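You operate a simulated robot arm through the tools that you are given. There is no shell and no other tool. Be economical: measure what you need, move in short steps, check, and stop when the job is done.

You run a simulated two-armed robot. Do the job below in one go: nothing can be reset, and whatever is moved stays where it is left.

## Task
Rinse the bush in the strainer and let it dry on the rack.
Fine: once the bush is dry, stand it on the bench and put the strainer back on the drip tray.

Only the result counts: the job must be done as asked and must still hold three seconds after the hand-in. Knocking over, shifting, dropping, spilling or breaking anything else fails it.

## Robot
Two 7-joint arms with two-finger parallel grippers on one trunk, on a base that drives. Base frame: it is fixed to the floor where the robot stands at the start and does not move with it; the origin is under the middle of the robot, x ahead of it, y to its left, z up. Units: cm, degrees, N and s.
The left shoulder is at the start at [5, 16.5, 110.5], the right one opposite. With the tool pointing down near the work surface each hand reaches from about 16 to 68 cm from the robot's upright axis, wherever it stands, measured 20 degrees to its own side. Places, roughly: rinse tray [50, 70, 80]; top of the drying rack [50, 100, 80]; top of the wash bench [60, 90, 70]; inside of the drip tray [50, 0, 80]; inside of the strainer [50, 0, 80]. Payload 3.91 kg a hand.
The TCP of each hand is the grasp point between the finger pads, 3 cm short of the fingertips. In the tool frame z runs along the fingers and y along their closing line. The gripper opens to 11 cm. The fingers are 2 cm wide and 1 cm thick; the gripper's body (4.8 by 11.2 cm) begins 5.5 cm behind the TCP.
Orientation is that of the tool frame in the base frame, as [roll, pitch, yaw] about the fixed x, y, z axes, in that order (R = Rz(yaw) Ry(pitch) Rx(roll)). With the fingers straight down and closing along the base's y, the tool's x points along the base's -x, its y along +y and its z along -z.

## Interface
- The arms move only by the tool move_arm. It takes "left_series", "right_series" or both (then of equal length, played together; a hand with none holds still); each is a list of rows, each a list of 3 entries, a list of its own where there are three numbers: the closure in counts, from 0 (fully open) to 255 (shut), then the shift along the tool's x, y, z in mm, then the turn, a rotation vector about the tool's x, y, z in degrees. In form: [[jaw, [tx, ty, tz], [wx, wy, wz]], ...]. A call has 1 to 10 rows; each row shifts and turns the commanded pose from where the row before left it, along the tool's axes as they then stand. Rows are played at 5 a second. More than 5 cm and 8.6 degrees between two rows, or a gripper value outside its range, and nothing of the call is played. Where a pose cannot be reached the arm comes as near as it can. A force on the tool above 40 N (or 10 N above the force at the start of the call, whichever is more), or a blocked arm, ends the call early, and 0.2 s more pass. Each finger travels about 4.5 cm/s and halts on what it meets, pressing with about 41 N; the grip force reading is that of the motor and also rises with nothing between the fingers. The clock runs only during rows and for 0.2 s after the last one: add rows that do not move to give the fingers time. The reply holds the time, the measured pose of the TCP, the force on the tool along the base axes, the opening and the grip force, in the units named above and with some noise.
- Cameras (640 x 400 px; columns grow to the right, rows downward): "scene" is now at [9.92, 4.03, 127.64]; the picture's right is [0.48, -0.88, 0.00], its down [-0.54, -0.30, -0.79] and it looks along [0.69, 0.38, -0.62] (base axes); focal length 214 px, centre (320, 200). "left" rides on the left gripper at [7.2, -1.7, -10.3] in its tool frame; the picture's right is [0.23, 0.97, 0.00], its down [-0.76, 0.18, -0.62] and it looks along [-0.61, 0.14, 0.78] (tool axes); focal length 222 px, centre (320, 200). "right" rides on the right gripper at [7.2, 1.7, -10.3] in its tool frame; the picture's right is [-0.23, 0.97, 0.00], its down [-0.76, -0.18, -0.62] and it looks along [-0.61, -0.14, 0.78] (tool axes); focal length 222 px, centre (320, 200). There is no depth. A picture from a camera that has moved, and an enlarged one, comes with that camera's place and axes in the base frame and with its lens. The place of the scene camera against the robot may be out by one fixed shift of up to 1.2 cm in any direction.
- get_image(camera): a new picture of that camera. No time passes.
- slide_trunk(by): slides the trunk up (or, below 0, down) by that many cm; the arms and the scene camera ride with it, the base frame stays. It gives what a move gives, with no picture.
- base_move(legs): drives the robot by 1 to 6 legs, each [ahead, left, turn to the left] in cm, cm and degrees, along the robot's own axes; the way and the turn of a leg run together, so that a leg with both is an arc; at most 150 cm and 180 degrees a leg. The arms and the cameras ride along, it lands a little off, and it stops where it bumps. It gives what a move gives.
- pan_tilt(pan, tilt): turns the head with the scene camera to pan (to the left, within 80 degrees either way) and tilt (down, from -29 to 69), counted from straight ahead of the robot. It gives what a move gives.
- close_up(camera, box): a new picture of the part [left, top, right, bottom] of that camera's present view, enlarged. No time passes.
- sign_off(): hands the job in; it is judged then, once.

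Work in short steps. Places have to be worked out from the pictures, the camera data and where the tool is seen: move nearer, look again, correct. Check each grasp and each placing, and mend what went wrong. You have 120 turns and 108 pictures in all, those below and enlarged ones among them. Open the grippers and draw the arms clear of the work before you hand the job in, unless the task says otherwise; then end with one line.

The tools are called by a JSON object that holds its "api" and its "payload". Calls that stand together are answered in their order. move_arm: Moves the arms, as the interface text tells. Its arguments: {"type":"object","properties":{"left_series":{"type":"array","items":{"type":"array"}},"right_series":{"type":"array","items":{"type":"array"}}},"required":[]} The other tools are called the same way: slide_trunk (by) slides the trunk up or down; base_move (legs) drives the base; pan_tilt (pan, tilt) turns the head that bears the scene camera; get_image (camera) takes a picture; close_up (camera, box) takes an enlarged picture of a part of a camera's view; sign_off () hands the job in.

At the start:

```text
time: 0.0
left_tool_pos: [29.23, 37.34, 116.81]
left_orientation: [-180.0, 0.1, -179.9]
left_contact_force: [-0.6, 0.9, 0.8]
left_gripper_width: 11.01
left_grasp_force: 0.1
right_tool_pos: [34.86, 4.48, 116.76]
right_orientation: [-179.9, 0.1, -180.0]
right_contact_force: [0.0, 0.2, 0.0]
right_gripper_width: 11.0
right_grasp_force: 0.0
trunk travel left (down, up): [-32.5, 17.8]
robot x, y, heading: [-0.06, -0.13, 0.0]
head pan, tilt: [28.7, 38.0]
```

scene: 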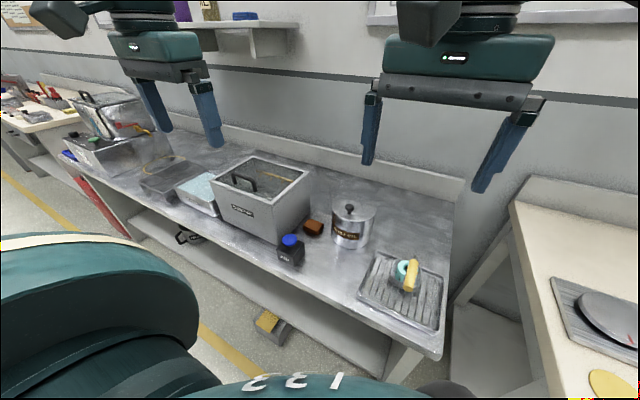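
right: 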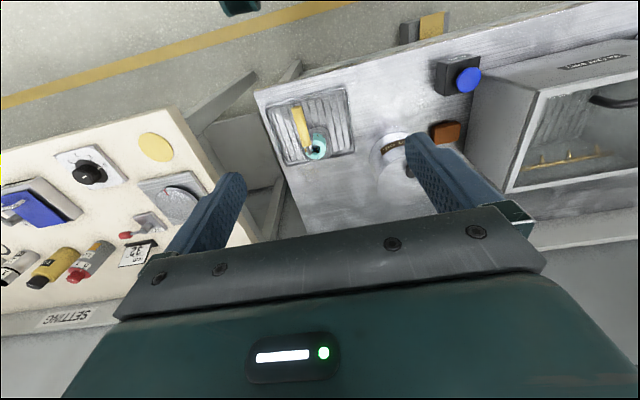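
left: 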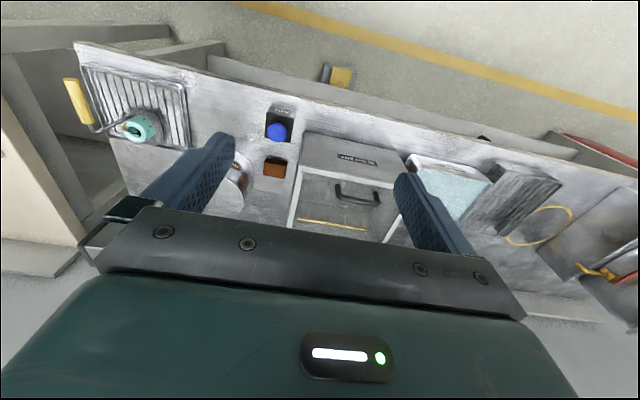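

The strainer (cyan cup with yellow handle) sits on the drip tray near the right end of the bench. I enlarge both halves to understand the parts.

{"api": "close_up", "payload": {"camera": "scene", "box": [340, 230, 460, 340]}}

{"api": "close_up", "payload": {"camera": "scene", "box": [50, 80, 330, 260]}}

{"api": "close_up", "payload": {"camera": "left", "box": [50, 50, 250, 175]}}

```text
3.64 times, centred on (400, 285) of scene
camera zoom: at [9.92, 4.03, 127.64], right [0.48, -0.88, 0.0], down [-0.54, -0.3, -0.79], along [0.69, 0.38, -0.62], focal length 780 px, centre (29, -109)
```

zoom: 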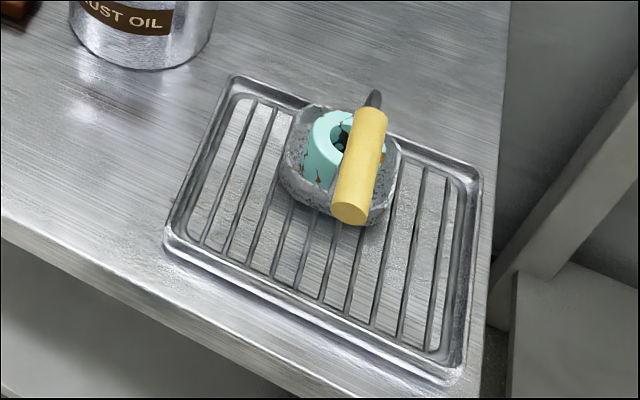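

```text
2.22 times, centred on (190, 170) of scene
camera zoom: at [9.92, 4.03, 127.64], right [0.48, -0.88, 0.0], down [-0.54, -0.3, -0.79], along [0.69, 0.38, -0.62], focal length 477 px, centre (609, 267)
```

zoom: 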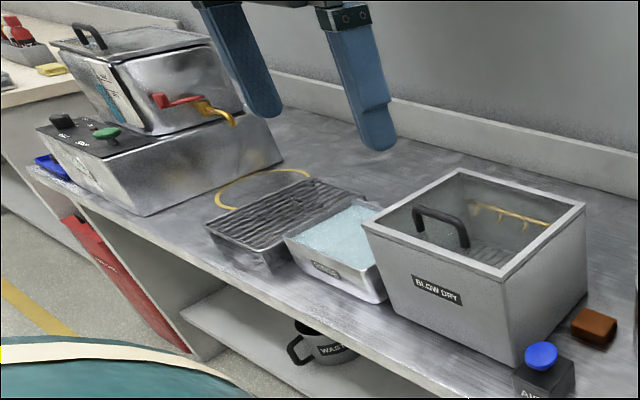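

```text
3.20 times, centred on (150, 112) of left
camera zoom: at [21.98, 35.73, 127.19], right [-0.23, 0.97, 0.0], down [0.76, 0.18, 0.62], along [0.61, 0.14, -0.78], focal length 711 px, centre (864, 480)
```

zoom: 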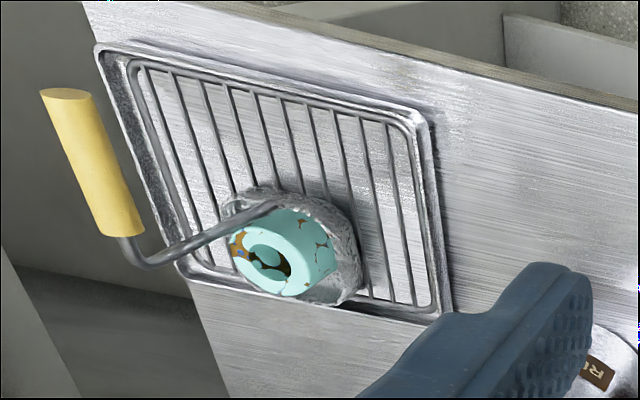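

The strainer's yellow grip is horizontal, running along x from about 38 to 44.5, at y≈-0.2, z≈88.5, with the basket near x=50. I bring the right hand over it, stopping short to look.

{"api": "move_arm", "payload": {"right_series": [[0, [-16, -9, 0], [0, 0, 0]], [0, [-16, -9, 34], [0, 0, 0]], [0, [-16, -9, 34], [0, 0, 0]], [0, [-16, -9, 34], [0, 0, 0]], [0, [-16, -9, 34], [0, 0, 0]], [0, [0, 0, 24], [0, 0, 0]], [0, [0, 0, 0], [0, 0, 0]]]}}

{"api": "get_image", "payload": {"camera": "right"}}

{"api": "get_image", "payload": {"camera": "scene"}}

{"api": "get_image", "payload": {"camera": "left"}}

```text
time: 1.6
left_tool_pos: [29.19, 37.41, 116.93]
left_orientation: [-179.9, 0.1, -179.9]
left_contact_force: [-1.0, 0.5, 0.2]
left_gripper_width: 11.01
left_grasp_force: 0.1
right_tool_pos: [42.87, 0.12, 100.68]
right_orientation: [-180.0, 0.0, -180.0]
right_contact_force: [0.4, -0.2, -0.3]
right_gripper_width: 11.0
right_grasp_force: 0.0
trunk travel left (down, up): [-32.5, 17.8]
robot x, y, heading: [-0.33, 0.07, -0.2]
head pan, tilt: [28.7, 38.0]
```

```text
101 pictures are left
camera right: at [35.69, 1.54, 110.94], right [0.23, 0.97, 0.0], down [0.76, -0.18, 0.62], along [0.61, -0.14, -0.78], focal length 222 px, centre (320, 200)
```

right: 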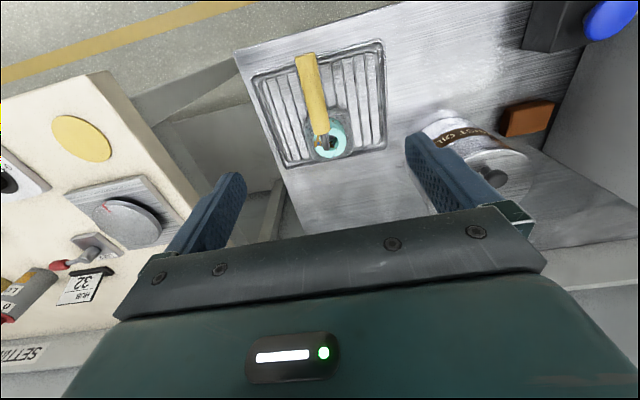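

```text
100 pictures are left
camera scene: at [9.92, 4.03, 127.64], right [0.48, -0.88, 0.0], down [-0.54, -0.3, -0.79], along [0.69, 0.38, -0.62], focal length 214 px, centre (320, 200)
```

scene: 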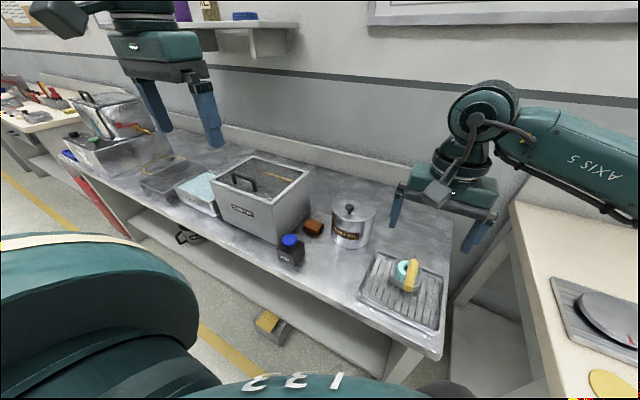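

```text
99 pictures are left
camera left: at [21.97, 35.73, 127.19], right [-0.23, 0.97, 0.0], down [0.76, 0.18, 0.62], along [0.61, 0.14, -0.78], focal length 222 px, centre (320, 200)
```

left: 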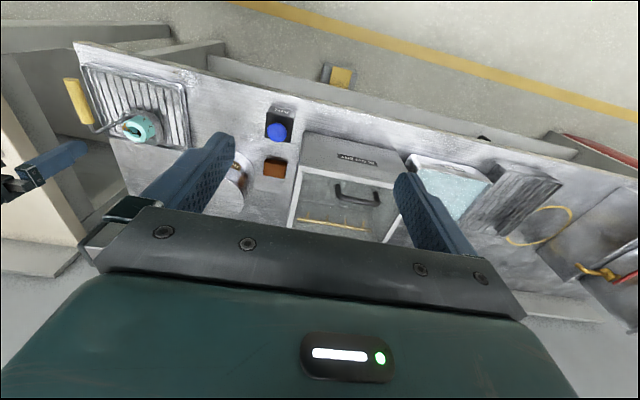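

The readings agree: the grip's far end is at x≈44.5, y≈-0.4. I go down 12.3 cm around the grip, then close.

{"api": "move_arm", "payload": {"right_series": [[0, [0, -5, 41], [0, 0, 0]], [0, [0, 0, 41], [0, 0, 0]], [0, [0, 0, 41], [0, 0, 0]], [0, [0, 0, 0], [0, 0, 0]], [0, [0, 0, 0], [0, 0, 0]]]}}

{"api": "get_image", "payload": {"camera": "right"}}

{"api": "close_up", "payload": {"camera": "scene", "box": [340, 190, 500, 340]}}

```text
time: 2.8
left_tool_pos: [29.19, 37.44, 116.94]
left_orientation: [-179.9, 0.1, -179.9]
left_contact_force: [-0.2, 0.3, -0.2]
left_gripper_width: 11.02
left_grasp_force: 0.0
right_tool_pos: [43.03, -0.47, 88.39]
right_orientation: [180.0, 0.0, -179.9]
right_contact_force: [-0.2, -0.3, -0.4]
right_gripper_width: 11.01
right_grasp_force: 0.1
trunk travel left (down, up): [-32.5, 17.8]
robot x, y, heading: [0.3, -0.01, 0.3]
head pan, tilt: [28.7, 38.0]
```

```text
98 pictures are left
camera right: at [35.78, 1.08, 98.72], right [0.23, 0.97, 0.0], down [0.76, -0.18, 0.62], along [0.61, -0.14, -0.78], focal length 222 px, centre (320, 200)
```

right: 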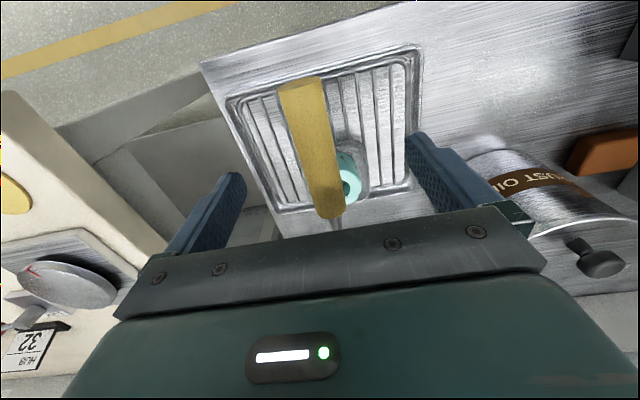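

```text
2.67 times, centred on (420, 265) of scene
camera zoom: at [9.92, 4.03, 127.64], right [0.48, -0.88, 0.0], down [-0.54, -0.3, -0.79], along [0.69, 0.38, -0.62], focal length 572 px, centre (53, 27)
```

zoom: 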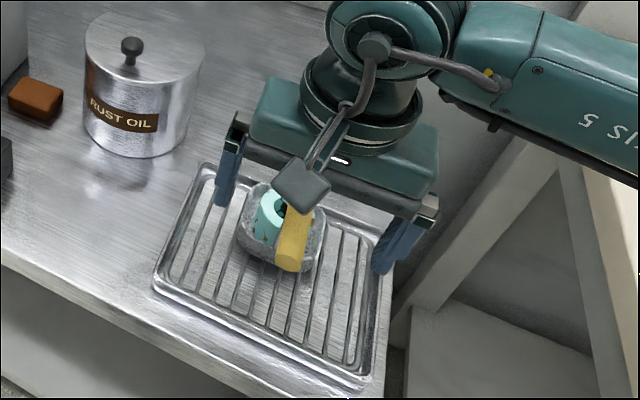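

The grip sits centred between the fingers. Close now and hold for the fingers to arrive.

{"api": "move_arm", "payload": {"right_series": [[255, [0, 0, 0], [0, 0, 0]], [255, [0, 0, 0], [0, 0, 0]], [255, [0, 0, 0], [0, 0, 0]], [255, [0, 0, 0], [0, 0, 0]], [255, [0, 0, 0], [0, 0, 0]], [255, [0, 0, 0], [0, 0, 0]], [255, [0, 0, 0], [0, 0, 0]]]}}

```text
time: 4.4
left_tool_pos: [29.16, 37.46, 116.93]
left_orientation: [180.0, 0.1, -179.8]
left_contact_force: [-0.3, -0.4, 0.4]
left_gripper_width: 10.99
left_grasp_force: 0.0
right_tool_pos: [43.08, -0.51, 88.39]
right_orientation: [-180.0, 0.0, 180.0]
right_contact_force: [0.6, 1.1, 0.7]
right_gripper_width: 1.73
right_grasp_force: 40.8
trunk travel left (down, up): [-32.5, 17.8]
robot x, y, heading: [-0.08, -0.25, 0.1]
head pan, tilt: [28.7, 38.0]
```

Gripped at 1.73 cm wide. Lift 3 cm first and look for pivoting.

{"api": "move_arm", "payload": {"right_series": [[255, [0, 0, -10], [0, 0, 0]], [255, [0, 0, -10], [0, 0, 0]], [255, [0, 0, -10], [0, 0, 0]], [255, [0, 0, 0], [0, 0, 0]]]}}

{"api": "close_up", "payload": {"camera": "left", "box": [0, 50, 200, 175]}}

{"api": "close_up", "payload": {"camera": "scene", "box": [340, 190, 500, 340]}}

```text
time: 5.4
left_tool_pos: [29.4, 37.3, 116.74]
left_orientation: [179.9, 0.0, -179.9]
left_contact_force: [-0.1, 0.1, -0.2]
left_gripper_width: 10.99
left_grasp_force: 0.1
right_tool_pos: [42.94, -0.49, 91.38]
right_orientation: [179.9, -0.1, 179.9]
right_contact_force: [-0.9, -0.4, -7.0]
right_gripper_width: 1.72
right_grasp_force: 41.1
trunk travel left (down, up): [-32.5, 17.8]
robot x, y, heading: [-0.12, -0.14, -0.1]
head pan, tilt: [28.7, 38.0]
```

```text
3.20 times, centred on (100, 112) of left
camera zoom: at [22.03, 35.72, 127.17], right [-0.23, 0.97, 0.0], down [0.76, 0.18, 0.62], along [0.61, 0.14, -0.78], focal length 711 px, centre (1024, 480)
```

zoom: 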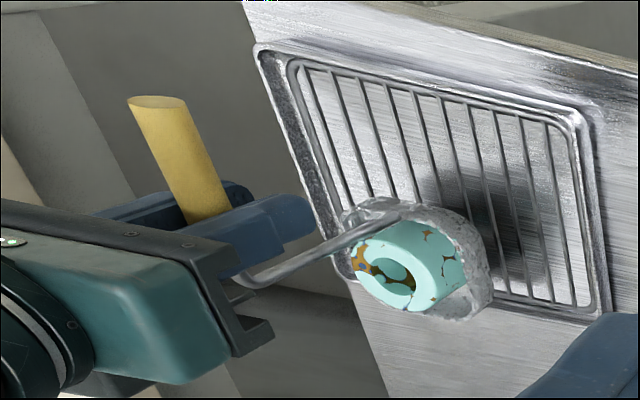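

```text
2.67 times, centred on (420, 265) of scene
camera zoom: at [9.98, 4.03, 127.63], right [0.48, -0.88, 0.0], down [-0.54, -0.3, -0.79], along [0.69, 0.38, -0.62], focal length 572 px, centre (53, 27)
```

zoom: 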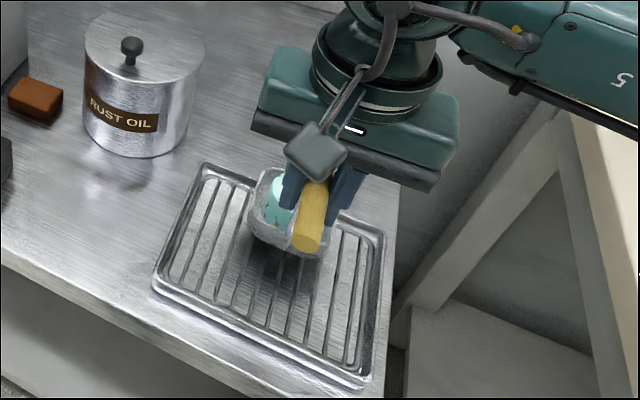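

Held level at about 7 N. I raise the strainer high (and the left hand slightly, pulled in) for the drive past the blow-dry box.

{"api": "move_arm", "payload": {"right_series": [[255, [0, 0, -30], [0, 0, 0]], [255, [0, 0, -35], [0, 0, 0]], [255, [0, 0, -35], [0, 0, 0]], [255, [0, 0, -35], [0, 0, 0]], [255, [0, 0, -35], [0, 0, 0]], [255, [10, 0, -35], [0, 0, 0]], [255, [10, 0, -35], [0, 0, 0]], [255, [10, 0, -20], [0, 0, 0]], [255, [0, 0, 0], [0, 0, 0]]], "left_series": [[0, [0, 0, -15], [0, 0, 0]], [0, [0, 0, -15], [0, 0, 0]], [0, [0, 0, -15], [0, 0, 0]], [0, [10, 0, -15], [0, 0, 0]], [0, [10, 0, 0], [0, 0, 0]], [0, [10, 0, 0], [0, 0, 0]], [0, [0, 0, 0], [0, 0, 0]], [0, [0, 0, 0], [0, 0, 0]], [0, [0, 0, 0], [0, 0, 0]]]}}

{"api": "get_image", "payload": {"camera": "scene"}}

```text
time: 7.4
left_tool_pos: [26.32, 37.33, 122.85]
left_orientation: [180.0, 0.0, -179.9]
left_contact_force: [-0.4, 1.1, 0.4]
left_gripper_width: 11.0
left_grasp_force: 0.1
right_tool_pos: [39.95, -0.38, 117.37]
right_orientation: [179.9, 0.0, 180.0]
right_contact_force: [0.0, 0.0, -6.8]
right_gripper_width: 1.69
right_grasp_force: 41.0
trunk travel left (down, up): [-32.5, 17.8]
robot x, y, heading: [-0.05, -0.23, -0.2]
head pan, tilt: [28.7, 38.0]
```

```text
94 pictures are left
camera scene: at [9.99, 4.03, 127.63], right [0.48, -0.88, 0.0], down [-0.54, -0.3, -0.79], along [0.69, 0.38, -0.62], focal length 214 px, centre (320, 200)
```

scene: 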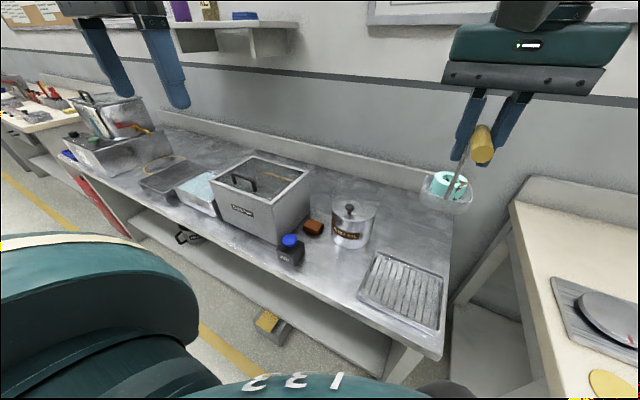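

Strainer is level with bush inside. I back off a little (a foot pedal is on the floor near y≈50) and drive 82 cm left.

{"api": "base_move", "payload": {"legs": [[-8, 0, 0], [0, 82, 0]]}}

{"api": "pan_tilt", "payload": {"pan": 0, "tilt": 45}}

{"api": "get_image", "payload": {"camera": "scene"}}

{"api": "get_image", "payload": {"camera": "left"}}

{"api": "get_image", "payload": {"camera": "right"}}

```text
time: 12.4
left_tool_pos: [18.2, 118.91, 122.85]
left_orientation: [180.0, 0.1, -179.8]
left_contact_force: [-0.4, -0.6, -0.3]
left_gripper_width: 11.01
left_grasp_force: 0.1
right_tool_pos: [31.93, 81.16, 117.28]
right_orientation: [-180.0, 0.0, -179.9]
right_contact_force: [0.1, 0.7, -6.6]
right_gripper_width: 1.71
right_grasp_force: 40.9
trunk travel left (down, up): [-32.5, 17.8]
robot x, y, heading: [-7.94, 81.41, 0.1]
head pan, tilt: [28.7, 38.0]
```

```text
time: 13.3
left_tool_pos: [18.16, 118.86, 122.76]
left_orientation: [-180.0, 0.0, -179.8]
left_contact_force: [-0.2, 0.9, -0.4]
left_gripper_width: 10.99
left_grasp_force: 0.0
right_tool_pos: [32.06, 81.1, 117.34]
right_orientation: [179.9, -0.1, -179.9]
right_contact_force: [-0.5, 0.0, -6.5]
right_gripper_width: 1.7
right_grasp_force: 40.7
trunk travel left (down, up): [-32.5, 17.8]
robot x, y, heading: [-8.28, 81.12, 0.3]
head pan, tilt: [0.0, 45.0]
```

```text
93 pictures are left
camera scene: at [2.47, 81.32, 126.61], right [0.0, -1.0, 0.0], down [-0.71, 0.0, -0.71], along [0.71, 0.0, -0.71], focal length 214 px, centre (320, 200)
```

scene: 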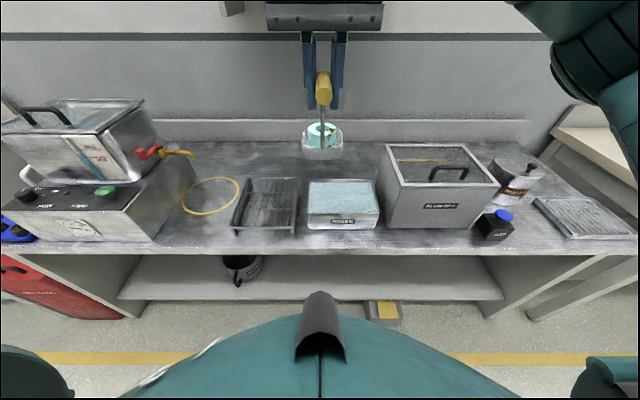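

```text
92 pictures are left
camera left: at [10.89, 117.12, 133.2], right [-0.23, 0.97, 0.0], down [0.76, 0.18, 0.62], along [0.61, 0.14, -0.78], focal length 222 px, centre (320, 200)
```

left: 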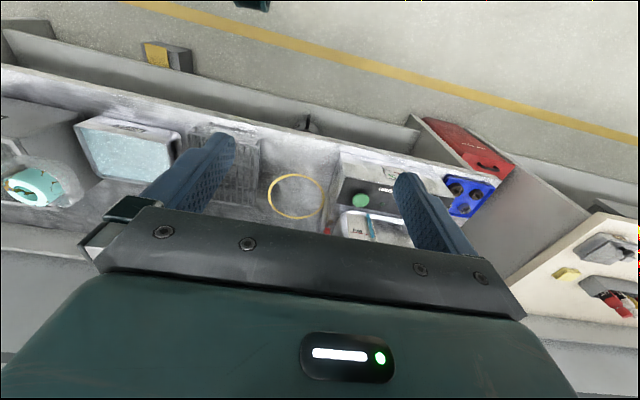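

```text
91 pictures are left
camera right: at [24.74, 82.61, 127.64], right [0.23, 0.97, 0.0], down [0.76, -0.18, 0.62], along [0.61, -0.14, -0.78], focal length 222 px, centre (320, 200)
```

right: 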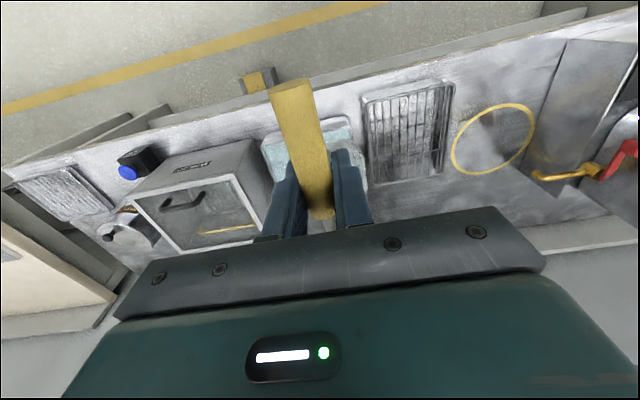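

Rinse tray is right ahead, the ribbed rack just to its left. I enlarge these to measure rims and water level.

{"api": "close_up", "payload": {"camera": "scene", "box": [220, 110, 400, 250]}}

{"api": "close_up", "payload": {"camera": "left", "box": [0, 80, 280, 230]}}

{"api": "close_up", "payload": {"camera": "right", "box": [220, 60, 480, 220]}}

```text
2.86 times, centred on (310, 180) of scene
camera zoom: at [2.47, 81.32, 126.61], right [0.0, -1.0, 0.0], down [-0.71, 0.0, -0.71], along [0.71, 0.0, -0.71], focal length 613 px, centre (349, 257)
```

zoom: 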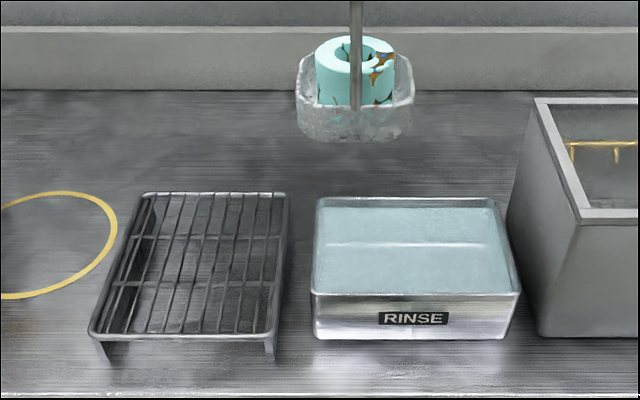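

```text
2.29 times, centred on (140, 155) of left
camera zoom: at [10.89, 117.12, 133.2], right [-0.23, 0.97, 0.0], down [0.76, 0.18, 0.62], along [0.61, 0.14, -0.78], focal length 508 px, centre (731, 303)
```

zoom: 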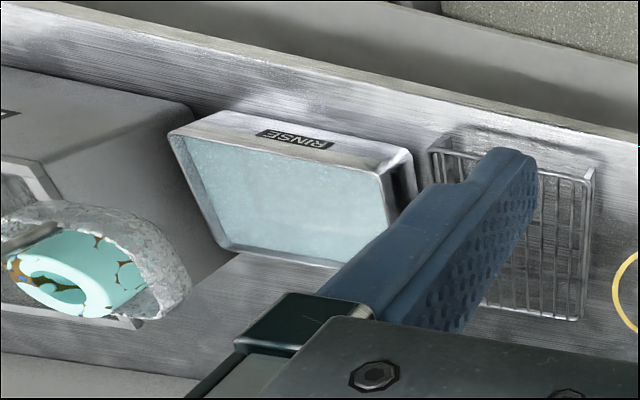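

```text
2.46 times, centred on (350, 140) of right
camera zoom: at [24.74, 82.61, 127.64], right [0.23, 0.97, 0.0], down [0.76, -0.18, 0.62], along [0.61, -0.14, -0.78], focal length 547 px, centre (246, 348)
```

zoom: 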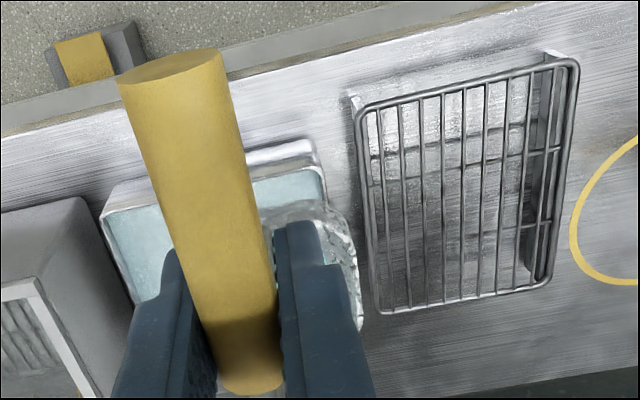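

Estimates: rinse tray interior x 44–58, y 65–84.5, rim z≈80.5, water ≈79.7; rack x 41–63, y 89–107, top z≈77; bench ≈74.5. I move the base a little forward and left to have both in easy reach.

{"api": "base_move", "payload": {"legs": [[6, 5, 0]]}}

```text
time: 14.4
left_tool_pos: [24.11, 123.69, 122.9]
left_orientation: [-180.0, 0.0, -179.9]
left_contact_force: [-0.4, 0.9, 0.2]
left_gripper_width: 10.97
left_grasp_force: 0.1
right_tool_pos: [37.9, 85.93, 117.38]
right_orientation: [179.9, -0.1, -179.8]
right_contact_force: [1.1, -0.1, -7.1]
right_gripper_width: 1.7
right_grasp_force: 40.5
trunk travel left (down, up): [-32.5, 17.8]
robot x, y, heading: [-1.79, 86.53, 0.2]
head pan, tilt: [0.0, 45.0]
```

Move the strainer over the rinse tray centre, to TCP z≈100.

{"api": "move_arm", "payload": {"right_series": [[255, [-20, -38, 0], [0, 0, 0]], [255, [-20, -38, 0], [0, 0, 0]], [255, [-19, -38, 0], [0, 0, 0]], [255, [0, 0, 30], [0, 0, 0]], [255, [0, 0, 40], [0, 0, 0]], [255, [0, 0, 40], [0, 0, 0]], [255, [0, 0, 40], [0, 0, 0]], [255, [0, 0, 24], [0, 0, 0]], [255, [0, 0, 0], [0, 0, 0]]]}}

{"api": "get_image", "payload": {"camera": "scene"}}

{"api": "get_image", "payload": {"camera": "left"}}

{"api": "get_image", "payload": {"camera": "right"}}

```text
time: 16.4
left_tool_pos: [24.18, 123.84, 122.83]
left_orientation: [-179.9, 0.1, -179.8]
left_contact_force: [-0.2, -0.4, -0.3]
left_gripper_width: 11.0
left_grasp_force: 0.1
right_tool_pos: [43.86, 74.61, 99.76]
right_orientation: [179.8, 0.1, -179.9]
right_contact_force: [0.9, 0.2, -1.1]
right_gripper_width: 0.0
right_grasp_force: 37.9
trunk travel left (down, up): [-32.5, 17.8]
robot x, y, heading: [-2.52, 86.16, -0.3]
head pan, tilt: [0.0, 45.0]
```

```text
87 pictures are left
camera scene: at [8.4, 86.22, 126.61], right [0.0, -1.0, 0.0], down [-0.71, 0.0, -0.71], along [0.71, 0.0, -0.71], focal length 214 px, centre (320, 200)
```

scene: 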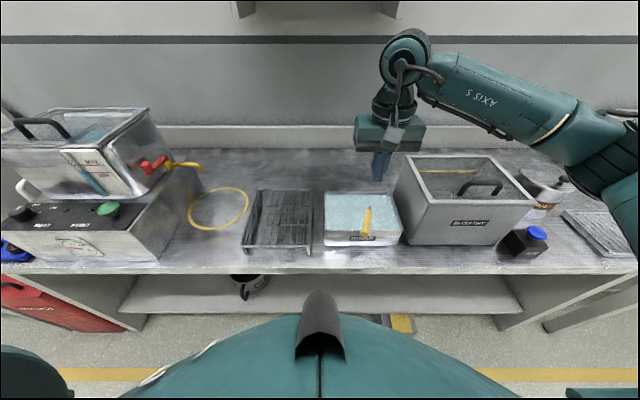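

```text
86 pictures are left
camera left: at [16.83, 122.02, 133.22], right [-0.23, 0.97, 0.0], down [0.76, 0.18, 0.62], along [0.61, 0.14, -0.78], focal length 222 px, centre (320, 200)
```

left: 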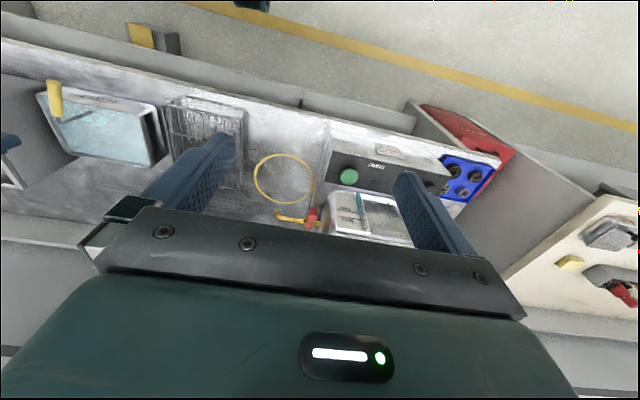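

```text
85 pictures are left
camera right: at [36.65, 76.09, 110.13], right [0.23, 0.97, 0.0], down [0.76, -0.18, 0.62], along [0.61, -0.14, -0.78], focal length 222 px, centre (320, 200)
```

right: 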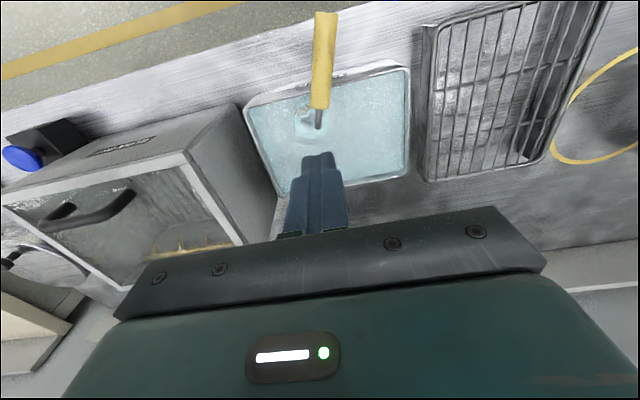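

The strainer slipped from the fingers into the rinse tray. I check whether it is upright with the bush still in it.

{"api": "close_up", "payload": {"camera": "scene", "box": [310, 170, 420, 250]}}

{"api": "close_up", "payload": {"camera": "right", "box": [230, 0, 430, 160]}}

{"api": "close_up", "payload": {"camera": "left", "box": [20, 60, 180, 190]}}

```text
5.00 times, centred on (365, 210) of scene
camera zoom: at [8.4, 86.22, 126.61], right [0.0, -1.0, 0.0], down [-0.71, 0.0, -0.71], along [0.71, 0.0, -0.71], focal length 1072 px, centre (95, 150)
```

zoom: 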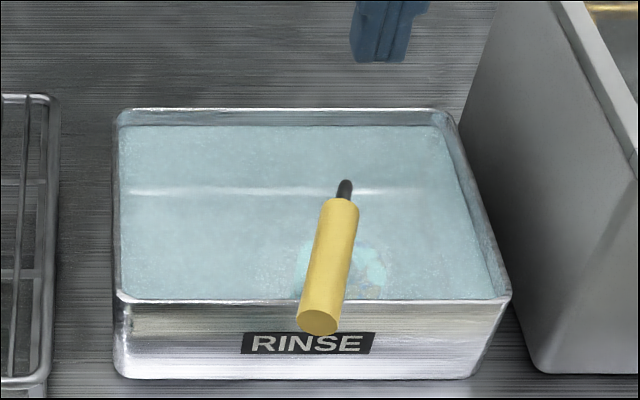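

```text
2.50 times, centred on (330, 80) of right
camera zoom: at [36.65, 76.09, 110.13], right [0.23, 0.97, 0.0], down [0.76, -0.18, 0.62], along [0.61, -0.14, -0.78], focal length 555 px, centre (295, 500)
```

zoom: 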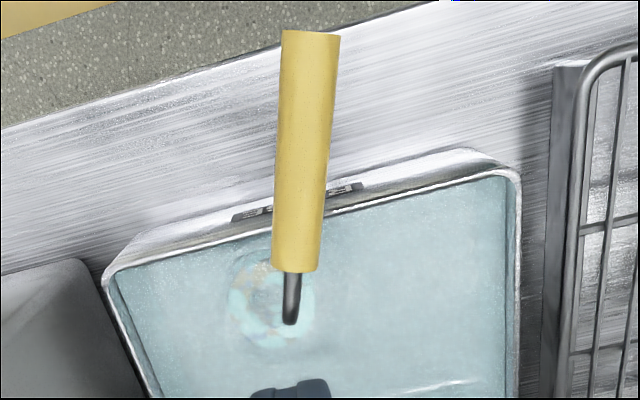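

```text
3.08 times, centred on (100, 125) of left
camera zoom: at [16.83, 122.02, 133.22], right [-0.23, 0.97, 0.0], down [0.76, 0.18, 0.62], along [0.61, 0.14, -0.78], focal length 684 px, centre (997, 431)
```

zoom: 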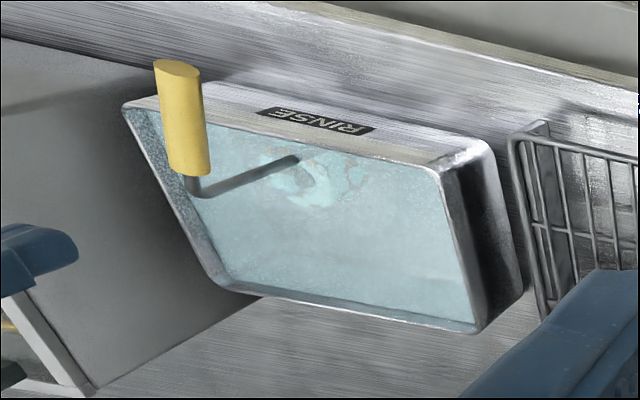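

The strainer stands upright on the tray floor, bush fully submerged inside, handle level at z≈88 but yawed about -17°, running (36.3,76.7)→(43.3,74.5). I open, shift and yaw the hand to match, and look before descending; later moves will be much gentler.

{"api": "move_arm", "payload": {"right_series": [[0, [10, 2, 0], [0, 0, 8.5]], [0, [0, 0, 0], [0, 0, 8.5]], [0, [10, 0, 0], [0, 0, 0]], [0, [0, 0, 20], [0, 0, 0]], [0, [0, 0, 20], [0, 0, 0]], [0, [0, 0, 0], [0, 0, 0]], [0, [0, 0, 0], [0, 0, 0]]]}}

{"api": "get_image", "payload": {"camera": "right"}}

```text
time: 18.0
left_tool_pos: [24.18, 123.7, 122.9]
left_orientation: [-180.0, 0.2, -179.8]
left_contact_force: [-0.5, -0.1, 0.4]
left_gripper_width: 11.01
left_grasp_force: 0.1
right_tool_pos: [41.72, 74.95, 95.88]
right_orientation: [-180.0, 0.0, 163.0]
right_contact_force: [0.7, -0.1, -0.4]
right_gripper_width: 10.98
right_grasp_force: 0.0
trunk travel left (down, up): [-32.5, 17.8]
robot x, y, heading: [-1.94, 86.36, -0.1]
head pan, tilt: [0.0, 45.0]
```

```text
81 pictures are left
camera right: at [35.48, 78.64, 106.24], right [0.5, 0.87, 0.0], down [0.68, -0.39, 0.62], along [0.54, -0.31, -0.78], focal length 222 px, centre (320, 200)
```

right: 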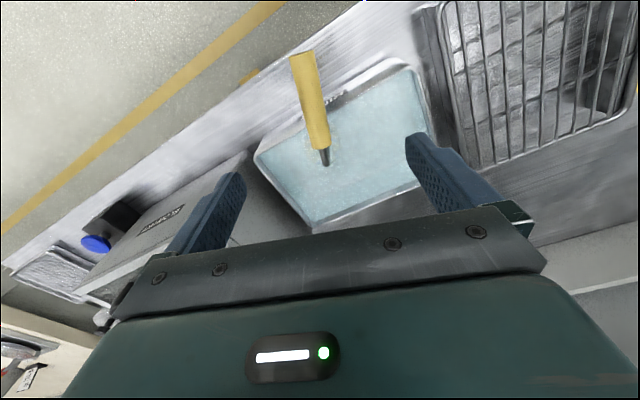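

The handle lines up: far end ≈(42.9,74.4). Straight down 7.9 cm, then close.

{"api": "move_arm", "payload": {"right_series": [[0, [0, 0, 26], [0, 0, 0]], [0, [0, 0, 26], [0, 0, 0]], [0, [0, 0, 28], [0, 0, 0]], [0, [0, 0, 0], [0, 0, 0]], [255, [0, 0, 0], [0, 0, 0]], [255, [0, 0, 0], [0, 0, 0]], [255, [0, 0, 0], [0, 0, 0]], [255, [0, 0, 0], [0, 0, 0]], [255, [0, 0, 0], [0, 0, 0]], [255, [0, 0, 0], [0, 0, 0]]]}}

{"api": "get_image", "payload": {"camera": "right"}}

{"api": "close_up", "payload": {"camera": "left", "box": [20, 60, 180, 190]}}

```text
time: 20.2
left_tool_pos: [23.97, 123.65, 122.96]
left_orientation: [180.0, 0.2, -179.8]
left_contact_force: [-0.5, 0.1, 0.7]
left_gripper_width: 10.98
left_grasp_force: 0.0
right_tool_pos: [41.83, 75.14, 87.97]
right_orientation: [179.9, 0.0, 163.0]
right_contact_force: [-0.7, -0.2, 0.1]
right_gripper_width: 1.75
right_grasp_force: 33.5
trunk travel left (down, up): [-32.5, 17.8]
robot x, y, heading: [-2.15, 86.26, 0.0]
head pan, tilt: [0.0, 45.0]
```

```text
80 pictures are left
camera right: at [35.51, 78.64, 98.26], right [0.5, 0.87, 0.0], down [0.68, -0.39, 0.62], along [0.54, -0.31, -0.78], focal length 222 px, centre (320, 200)
```

right: 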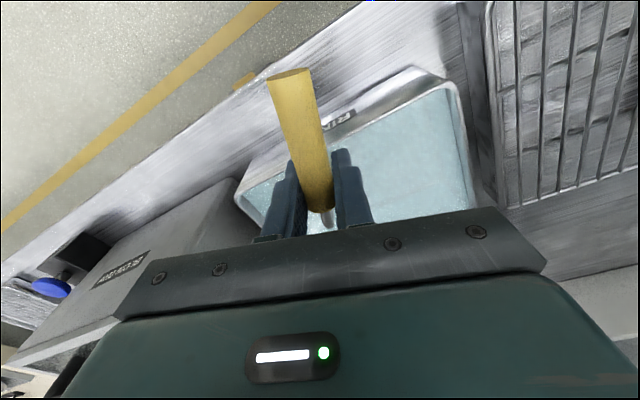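

```text
3.08 times, centred on (100, 125) of left
camera zoom: at [16.83, 122.01, 133.22], right [-0.23, 0.97, 0.0], down [0.76, 0.18, 0.62], along [0.61, 0.14, -0.78], focal length 684 px, centre (997, 431)
```

zoom: 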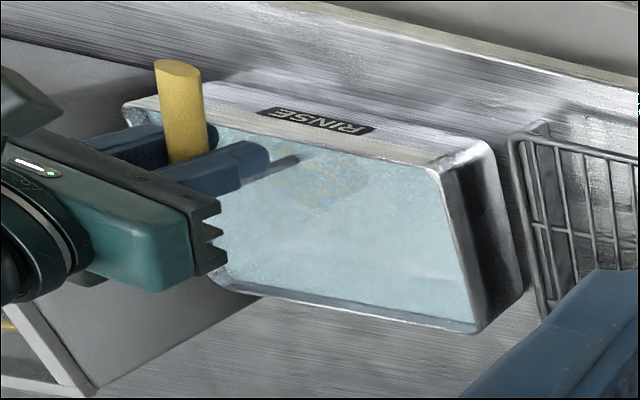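

Gripped at 1.75 cm. The cyan coat seems to be washing off in the water; I hold still for a few seconds to rinse thoroughly.

{"api": "move_arm", "payload": {"right_series": [[255, [0, 0, 0], [0, 0, 0]], [255, [0, 0, 0], [0, 0, 0]], [255, [0, 0, 0], [0, 0, 0]], [255, [0, 0, 0], [0, 0, 0]], [255, [0, 0, 0], [0, 0, 0]], [255, [0, 0, 0], [0, 0, 0]], [255, [0, 0, 0], [0, 0, 0]], [255, [0, 0, 0], [0, 0, 0]], [255, [0, 0, 0], [0, 0, 0]], [255, [0, 0, 0], [0, 0, 0]]]}}

{"api": "close_up", "payload": {"camera": "left", "box": [80, 80, 160, 140]}}

```text
time: 22.4
left_tool_pos: [24.09, 123.75, 122.84]
left_orientation: [180.0, 0.1, -179.9]
left_contact_force: [0.4, 0.0, 0.3]
left_gripper_width: 11.0
left_grasp_force: 0.1
right_tool_pos: [41.99, 75.05, 87.93]
right_orientation: [180.0, 0.0, 163.0]
right_contact_force: [-0.3, -3.1, 0.5]
right_gripper_width: 1.7
right_grasp_force: 41.3
trunk travel left (down, up): [-32.5, 17.8]
robot x, y, heading: [-1.86, 86.18, 0.1]
head pan, tilt: [0.0, 45.0]
```

```text
6.67 times, centred on (120, 110) of left
camera zoom: at [16.83, 121.99, 133.22], right [-0.23, 0.97, 0.0], down [0.76, 0.18, 0.62], along [0.61, 0.14, -0.78], focal length 1481 px, centre (1653, 800)
```

zoom: 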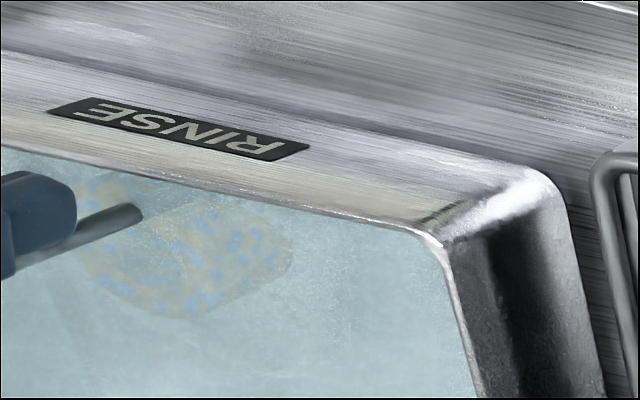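

The foam is gone; now it looks brass with blue wet flecks. Lift gently and straight up 9 cm.

{"api": "move_arm", "payload": {"right_series": [[255, [0, 0, -4], [0, 0, 0]], [255, [0, 0, -8], [0, 0, 0]], [255, [0, 0, -11], [0, 0, 0]], [255, [0, 0, -12], [0, 0, 0]], [255, [0, 0, -12], [0, 0, 0]], [255, [0, 0, -12], [0, 0, 0]], [255, [0, 0, -12], [0, 0, 0]], [255, [0, 0, -11], [0, 0, 0]], [255, [0, 0, -8], [0, 0, 0]], [255, [0, 0, -3], [0, 0, 0]]]}}

{"api": "close_up", "payload": {"camera": "left", "box": [0, 50, 200, 190]}}

{"api": "close_up", "payload": {"camera": "scene", "box": [310, 130, 430, 250]}}

{"api": "get_image", "payload": {"camera": "right"}}

```text
time: 24.6
left_tool_pos: [24.13, 123.71, 122.86]
left_orientation: [180.0, -0.1, -179.8]
left_contact_force: [-0.9, -0.4, 0.0]
left_gripper_width: 11.02
left_grasp_force: 0.0
right_tool_pos: [41.81, 75.12, 97.2]
right_orientation: [-180.0, -0.1, 163.0]
right_contact_force: [0.3, 0.6, -6.5]
right_gripper_width: 1.71
right_grasp_force: 40.6
trunk travel left (down, up): [-32.5, 17.8]
robot x, y, heading: [-1.99, 86.13, 0.1]
head pan, tilt: [0.0, 45.0]
```

```text
2.86 times, centred on (100, 120) of left
camera zoom: at [16.88, 122.0, 133.21], right [-0.23, 0.97, 0.0], down [0.76, 0.18, 0.62], along [0.61, 0.14, -0.78], focal length 635 px, centre (949, 429)
```

zoom: 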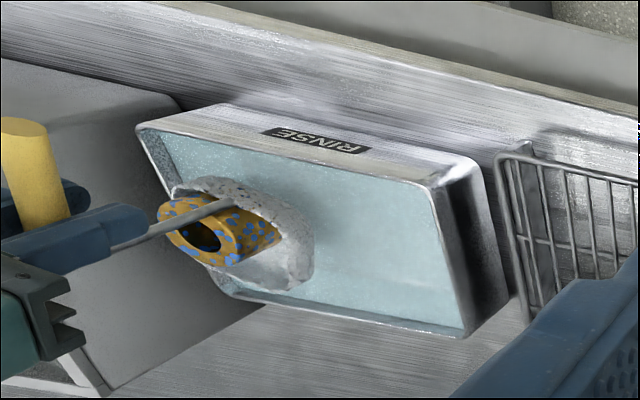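

```text
3.33 times, centred on (370, 190) of scene
camera zoom: at [8.45, 86.21, 126.61], right [0.0, -1.0, 0.0], down [-0.71, 0.0, -0.71], along [0.71, 0.0, -0.71], focal length 715 px, centre (153, 233)
```

zoom: 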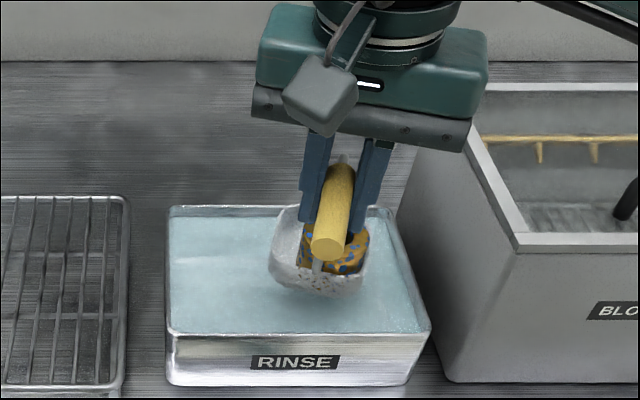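

```text
75 pictures are left
camera right: at [35.46, 78.66, 107.54], right [0.5, 0.87, 0.0], down [0.68, -0.39, 0.62], along [0.54, -0.31, -0.78], focal length 222 px, centre (320, 200)
```

right: 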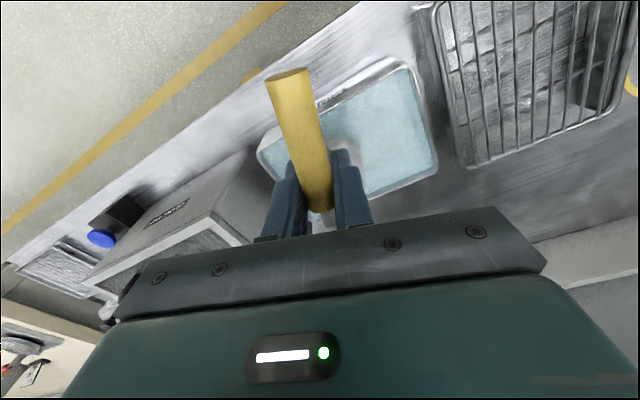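

Bush is brass with blue wet flecks, standing in the strainer. I carry it smoothly left toward the rack, low and slow, in two stages.

{"api": "move_arm", "payload": {"right_series": [[255, [0, 3, 0], [0, 0, 0]], [255, [1, 6, 0], [0, 0, 0]], [255, [2, 9, 0], [0, 0, 0]], [255, [2, 12, 0], [0, 0, 0]], [255, [3, 14, 0], [0, 0, 0]], [255, [3, 14, 0], [0, 0, 0]], [255, [3, 14, 0], [0, 0, 0]], [255, [3, 14, 0], [0, 0, 0]], [255, [3, 12, 0], [0, 0, 0]], [255, [2, 7, 0], [0, 0, 0]]]}}

{"api": "move_arm", "payload": {"right_series": [[255, [1, 7, 0], [0, 0, 0]], [255, [2, 11, 0], [0, 0, 0]], [255, [3, 14, 0], [0, 0, 0]], [255, [3, 18, 0], [0, 0, 0]], [255, [3, 20, 0], [0, 0, 0]], [255, [3, 20, 0], [0, 0, 0]], [255, [3, 18, 0], [0, 0, 0]], [255, [2, 14, 0], [0, 0, 0]], [255, [1, 10, 0], [0, 0, 0]], [255, [0, 6, 0], [0, 0, 0]]]}}

{"api": "get_image", "payload": {"camera": "right"}}

{"api": "close_up", "payload": {"camera": "scene", "box": [210, 110, 390, 260]}}

{"api": "get_image", "payload": {"camera": "left"}}

```text
time: 26.8
left_tool_pos: [24.31, 123.76, 122.8]
left_orientation: [-180.0, 0.0, -179.7]
left_contact_force: [-0.1, 0.5, 0.1]
left_gripper_width: 11.02
left_grasp_force: 0.1
right_tool_pos: [42.76, 85.85, 97.19]
right_orientation: [-180.0, -0.1, 163.1]
right_contact_force: [0.4, 0.3, -6.4]
right_gripper_width: 1.71
right_grasp_force: 40.6
trunk travel left (down, up): [-32.5, 17.8]
robot x, y, heading: [-2.02, 86.23, 0.1]
head pan, tilt: [0.0, 45.0]
```

```text
time: 29.0
left_tool_pos: [24.07, 123.71, 122.8]
left_orientation: [-180.0, 0.0, -179.8]
left_contact_force: [0.2, -0.3, -0.5]
left_gripper_width: 10.99
left_grasp_force: 0.0
right_tool_pos: [44.7, 99.56, 97.21]
right_orientation: [-180.0, -0.2, 163.0]
right_contact_force: [0.2, -0.9, -6.2]
right_gripper_width: 1.7
right_grasp_force: 41.7
trunk travel left (down, up): [-32.5, 17.8]
robot x, y, heading: [-2.01, 86.36, 0.1]
head pan, tilt: [0.0, 45.0]
```

```text
74 pictures are left
camera right: at [38.43, 103.2, 107.5], right [0.5, 0.87, 0.0], down [0.68, -0.39, 0.62], along [0.54, -0.31, -0.78], focal length 222 px, centre (320, 200)
```

right: 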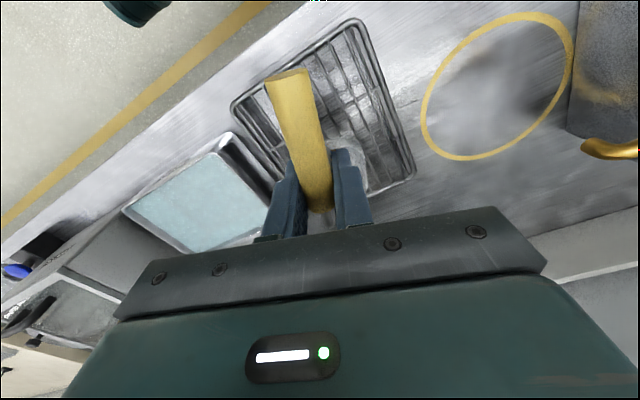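

```text
2.67 times, centred on (300, 185) of scene
camera zoom: at [8.45, 86.24, 126.61], right [0.0, -1.0, 0.0], down [-0.71, 0.0, -0.71], along [0.71, 0.0, -0.71], focal length 572 px, centre (373, 240)
```

zoom: 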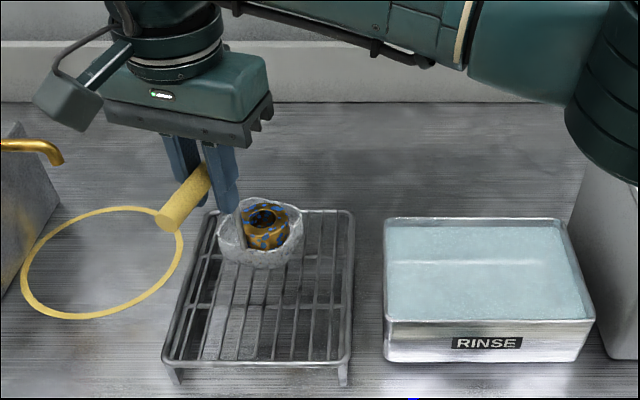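

```text
72 pictures are left
camera left: at [16.89, 122.04, 133.2], right [-0.23, 0.97, 0.0], down [0.76, 0.18, 0.62], along [0.61, 0.14, -0.78], focal length 222 px, centre (320, 200)
```

left: 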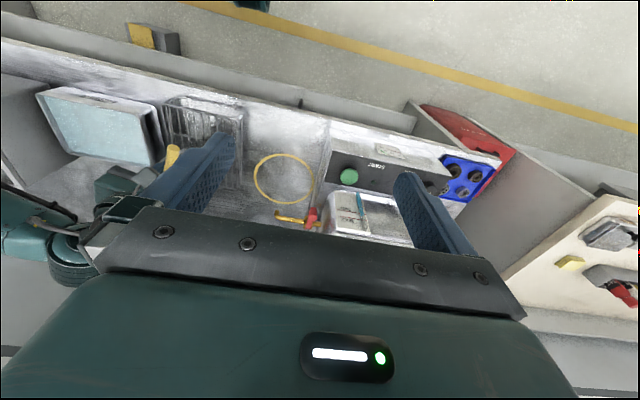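

The basket is over the middle of the rack. I lower it gently, stopping short, then creep to contact.

{"api": "move_arm", "payload": {"right_series": [[255, [0, 0, 4], [0, 0, 0]], [255, [0, 0, 8], [0, 0, 0]], [255, [0, 0, 10], [0, 0, 0]], [255, [0, 0, 11], [0, 0, 0]], [255, [0, 0, 10], [0, 0, 0]], [255, [0, 0, 7], [0, 0, 0]], [255, [0, 0, 5], [0, 0, 0]], [255, [0, 0, 3], [0, 0, 0]], [255, [0, 0, 2], [0, 0, 0]], [255, [0, 0, 0], [0, 0, 0]]]}}

{"api": "close_up", "payload": {"camera": "scene", "box": [230, 150, 330, 260]}}

```text
time: 31.2
left_tool_pos: [23.84, 123.77, 122.97]
left_orientation: [-180.0, 0.2, -179.8]
left_contact_force: [-0.9, -0.3, 0.7]
left_gripper_width: 10.98
left_grasp_force: 0.1
right_tool_pos: [44.67, 99.72, 91.54]
right_orientation: [179.7, 0.1, 163.0]
right_contact_force: [-3.4, 8.4, 27.8]
right_gripper_width: 1.71
right_grasp_force: 41.1
trunk travel left (down, up): [-32.5, 17.8]
robot x, y, heading: [-2.03, 86.54, 0.1]
head pan, tilt: [0.0, 45.0]
```

```text
3.64 times, centred on (280, 205) of scene
camera zoom: at [8.16, 86.25, 126.65], right [0.0, -1.0, 0.0], down [-0.71, 0.0, -0.71], along [0.71, 0.0, -0.71], focal length 780 px, centre (466, 182)
```

zoom: 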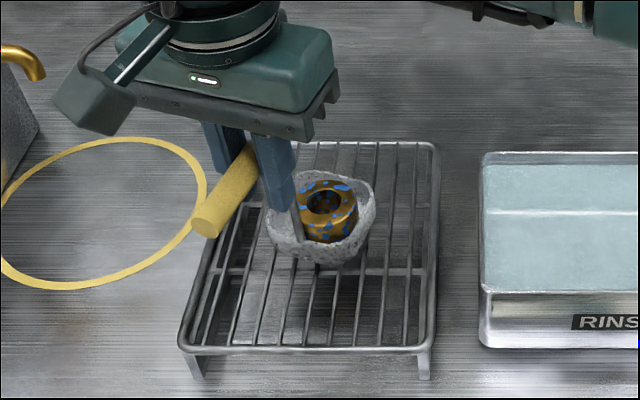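

Contact with the rack at z≈91.5, pressing ~28 N. I ease up a few millimetres until the press is small.

{"api": "move_arm", "payload": {"right_series": [[255, [0, 0, -2], [0, 0, 0]], [255, [0, 0, 0], [0, 0, 0]], [255, [0, 0, 0], [0, 0, 0]]]}}

```text
time: 32.0
left_tool_pos: [23.9, 123.68, 122.85]
left_orientation: [180.0, 0.3, -179.8]
left_contact_force: [-0.3, 0.8, -1.4]
left_gripper_width: 10.99
left_grasp_force: 0.0
right_tool_pos: [44.63, 99.71, 91.58]
right_orientation: [180.0, 0.0, 163.1]
right_contact_force: [-3.3, 7.7, 16.8]
right_gripper_width: 1.71
right_grasp_force: 41.2
trunk travel left (down, up): [-32.5, 17.8]
robot x, y, heading: [-2.26, 86.27, -0.1]
head pan, tilt: [0.0, 45.0]
```

{"api": "move_arm", "payload": {"right_series": [[255, [0, 0, -2], [0, 0, 0]], [255, [0, 1, -1], [0, 0, 0]], [255, [0, 0, 0], [0, 0, 0]]]}}

{"api": "close_up", "payload": {"camera": "scene", "box": [230, 150, 330, 260]}}

```text
time: 32.8
left_tool_pos: [24.15, 123.77, 122.84]
left_orientation: [180.0, 0.1, -179.9]
left_contact_force: [-0.7, -0.3, -0.3]
left_gripper_width: 11.02
left_grasp_force: 0.1
right_tool_pos: [44.88, 99.53, 91.6]
right_orientation: [-179.8, 0.0, 162.9]
right_contact_force: [0.6, 0.3, -7.0]
right_gripper_width: 1.71
right_grasp_force: 41.3
trunk travel left (down, up): [-32.5, 17.8]
robot x, y, heading: [-2.02, 86.42, -0.4]
head pan, tilt: [0.0, 45.0]
```

```text
3.64 times, centred on (280, 205) of scene
camera zoom: at [8.47, 86.23, 126.58], right [0.0, -1.0, 0.0], down [-0.71, 0.0, -0.71], along [0.71, 0.0, -0.71], focal length 780 px, centre (466, 182)
```

zoom: 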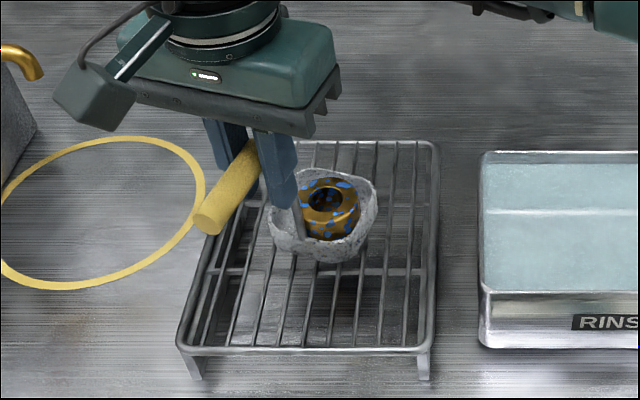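

Now hanging just clear (7 N weight). I lower 2 mm to set it down, then open the fingers.

{"api": "move_arm", "payload": {"right_series": [[255, [0, 0, 1], [0, 0, 0]], [255, [0, 0, 1], [0, 0, 0]], [255, [0, 0, 0], [0, 0, 0]]]}}

```text
time: 33.6
left_tool_pos: [24.08, 123.69, 122.85]
left_orientation: [-180.0, 0.1, -179.8]
left_contact_force: [-0.5, 0.5, -0.1]
left_gripper_width: 11.0
left_grasp_force: 0.1
right_tool_pos: [44.75, 99.76, 91.66]
right_orientation: [-180.0, 0.0, 163.0]
right_contact_force: [2.2, -0.1, -1.9]
right_gripper_width: 1.7
right_grasp_force: 40.9
trunk travel left (down, up): [-32.5, 17.8]
robot x, y, heading: [-1.93, 86.28, -0.0]
head pan, tilt: [0.0, 45.0]
```

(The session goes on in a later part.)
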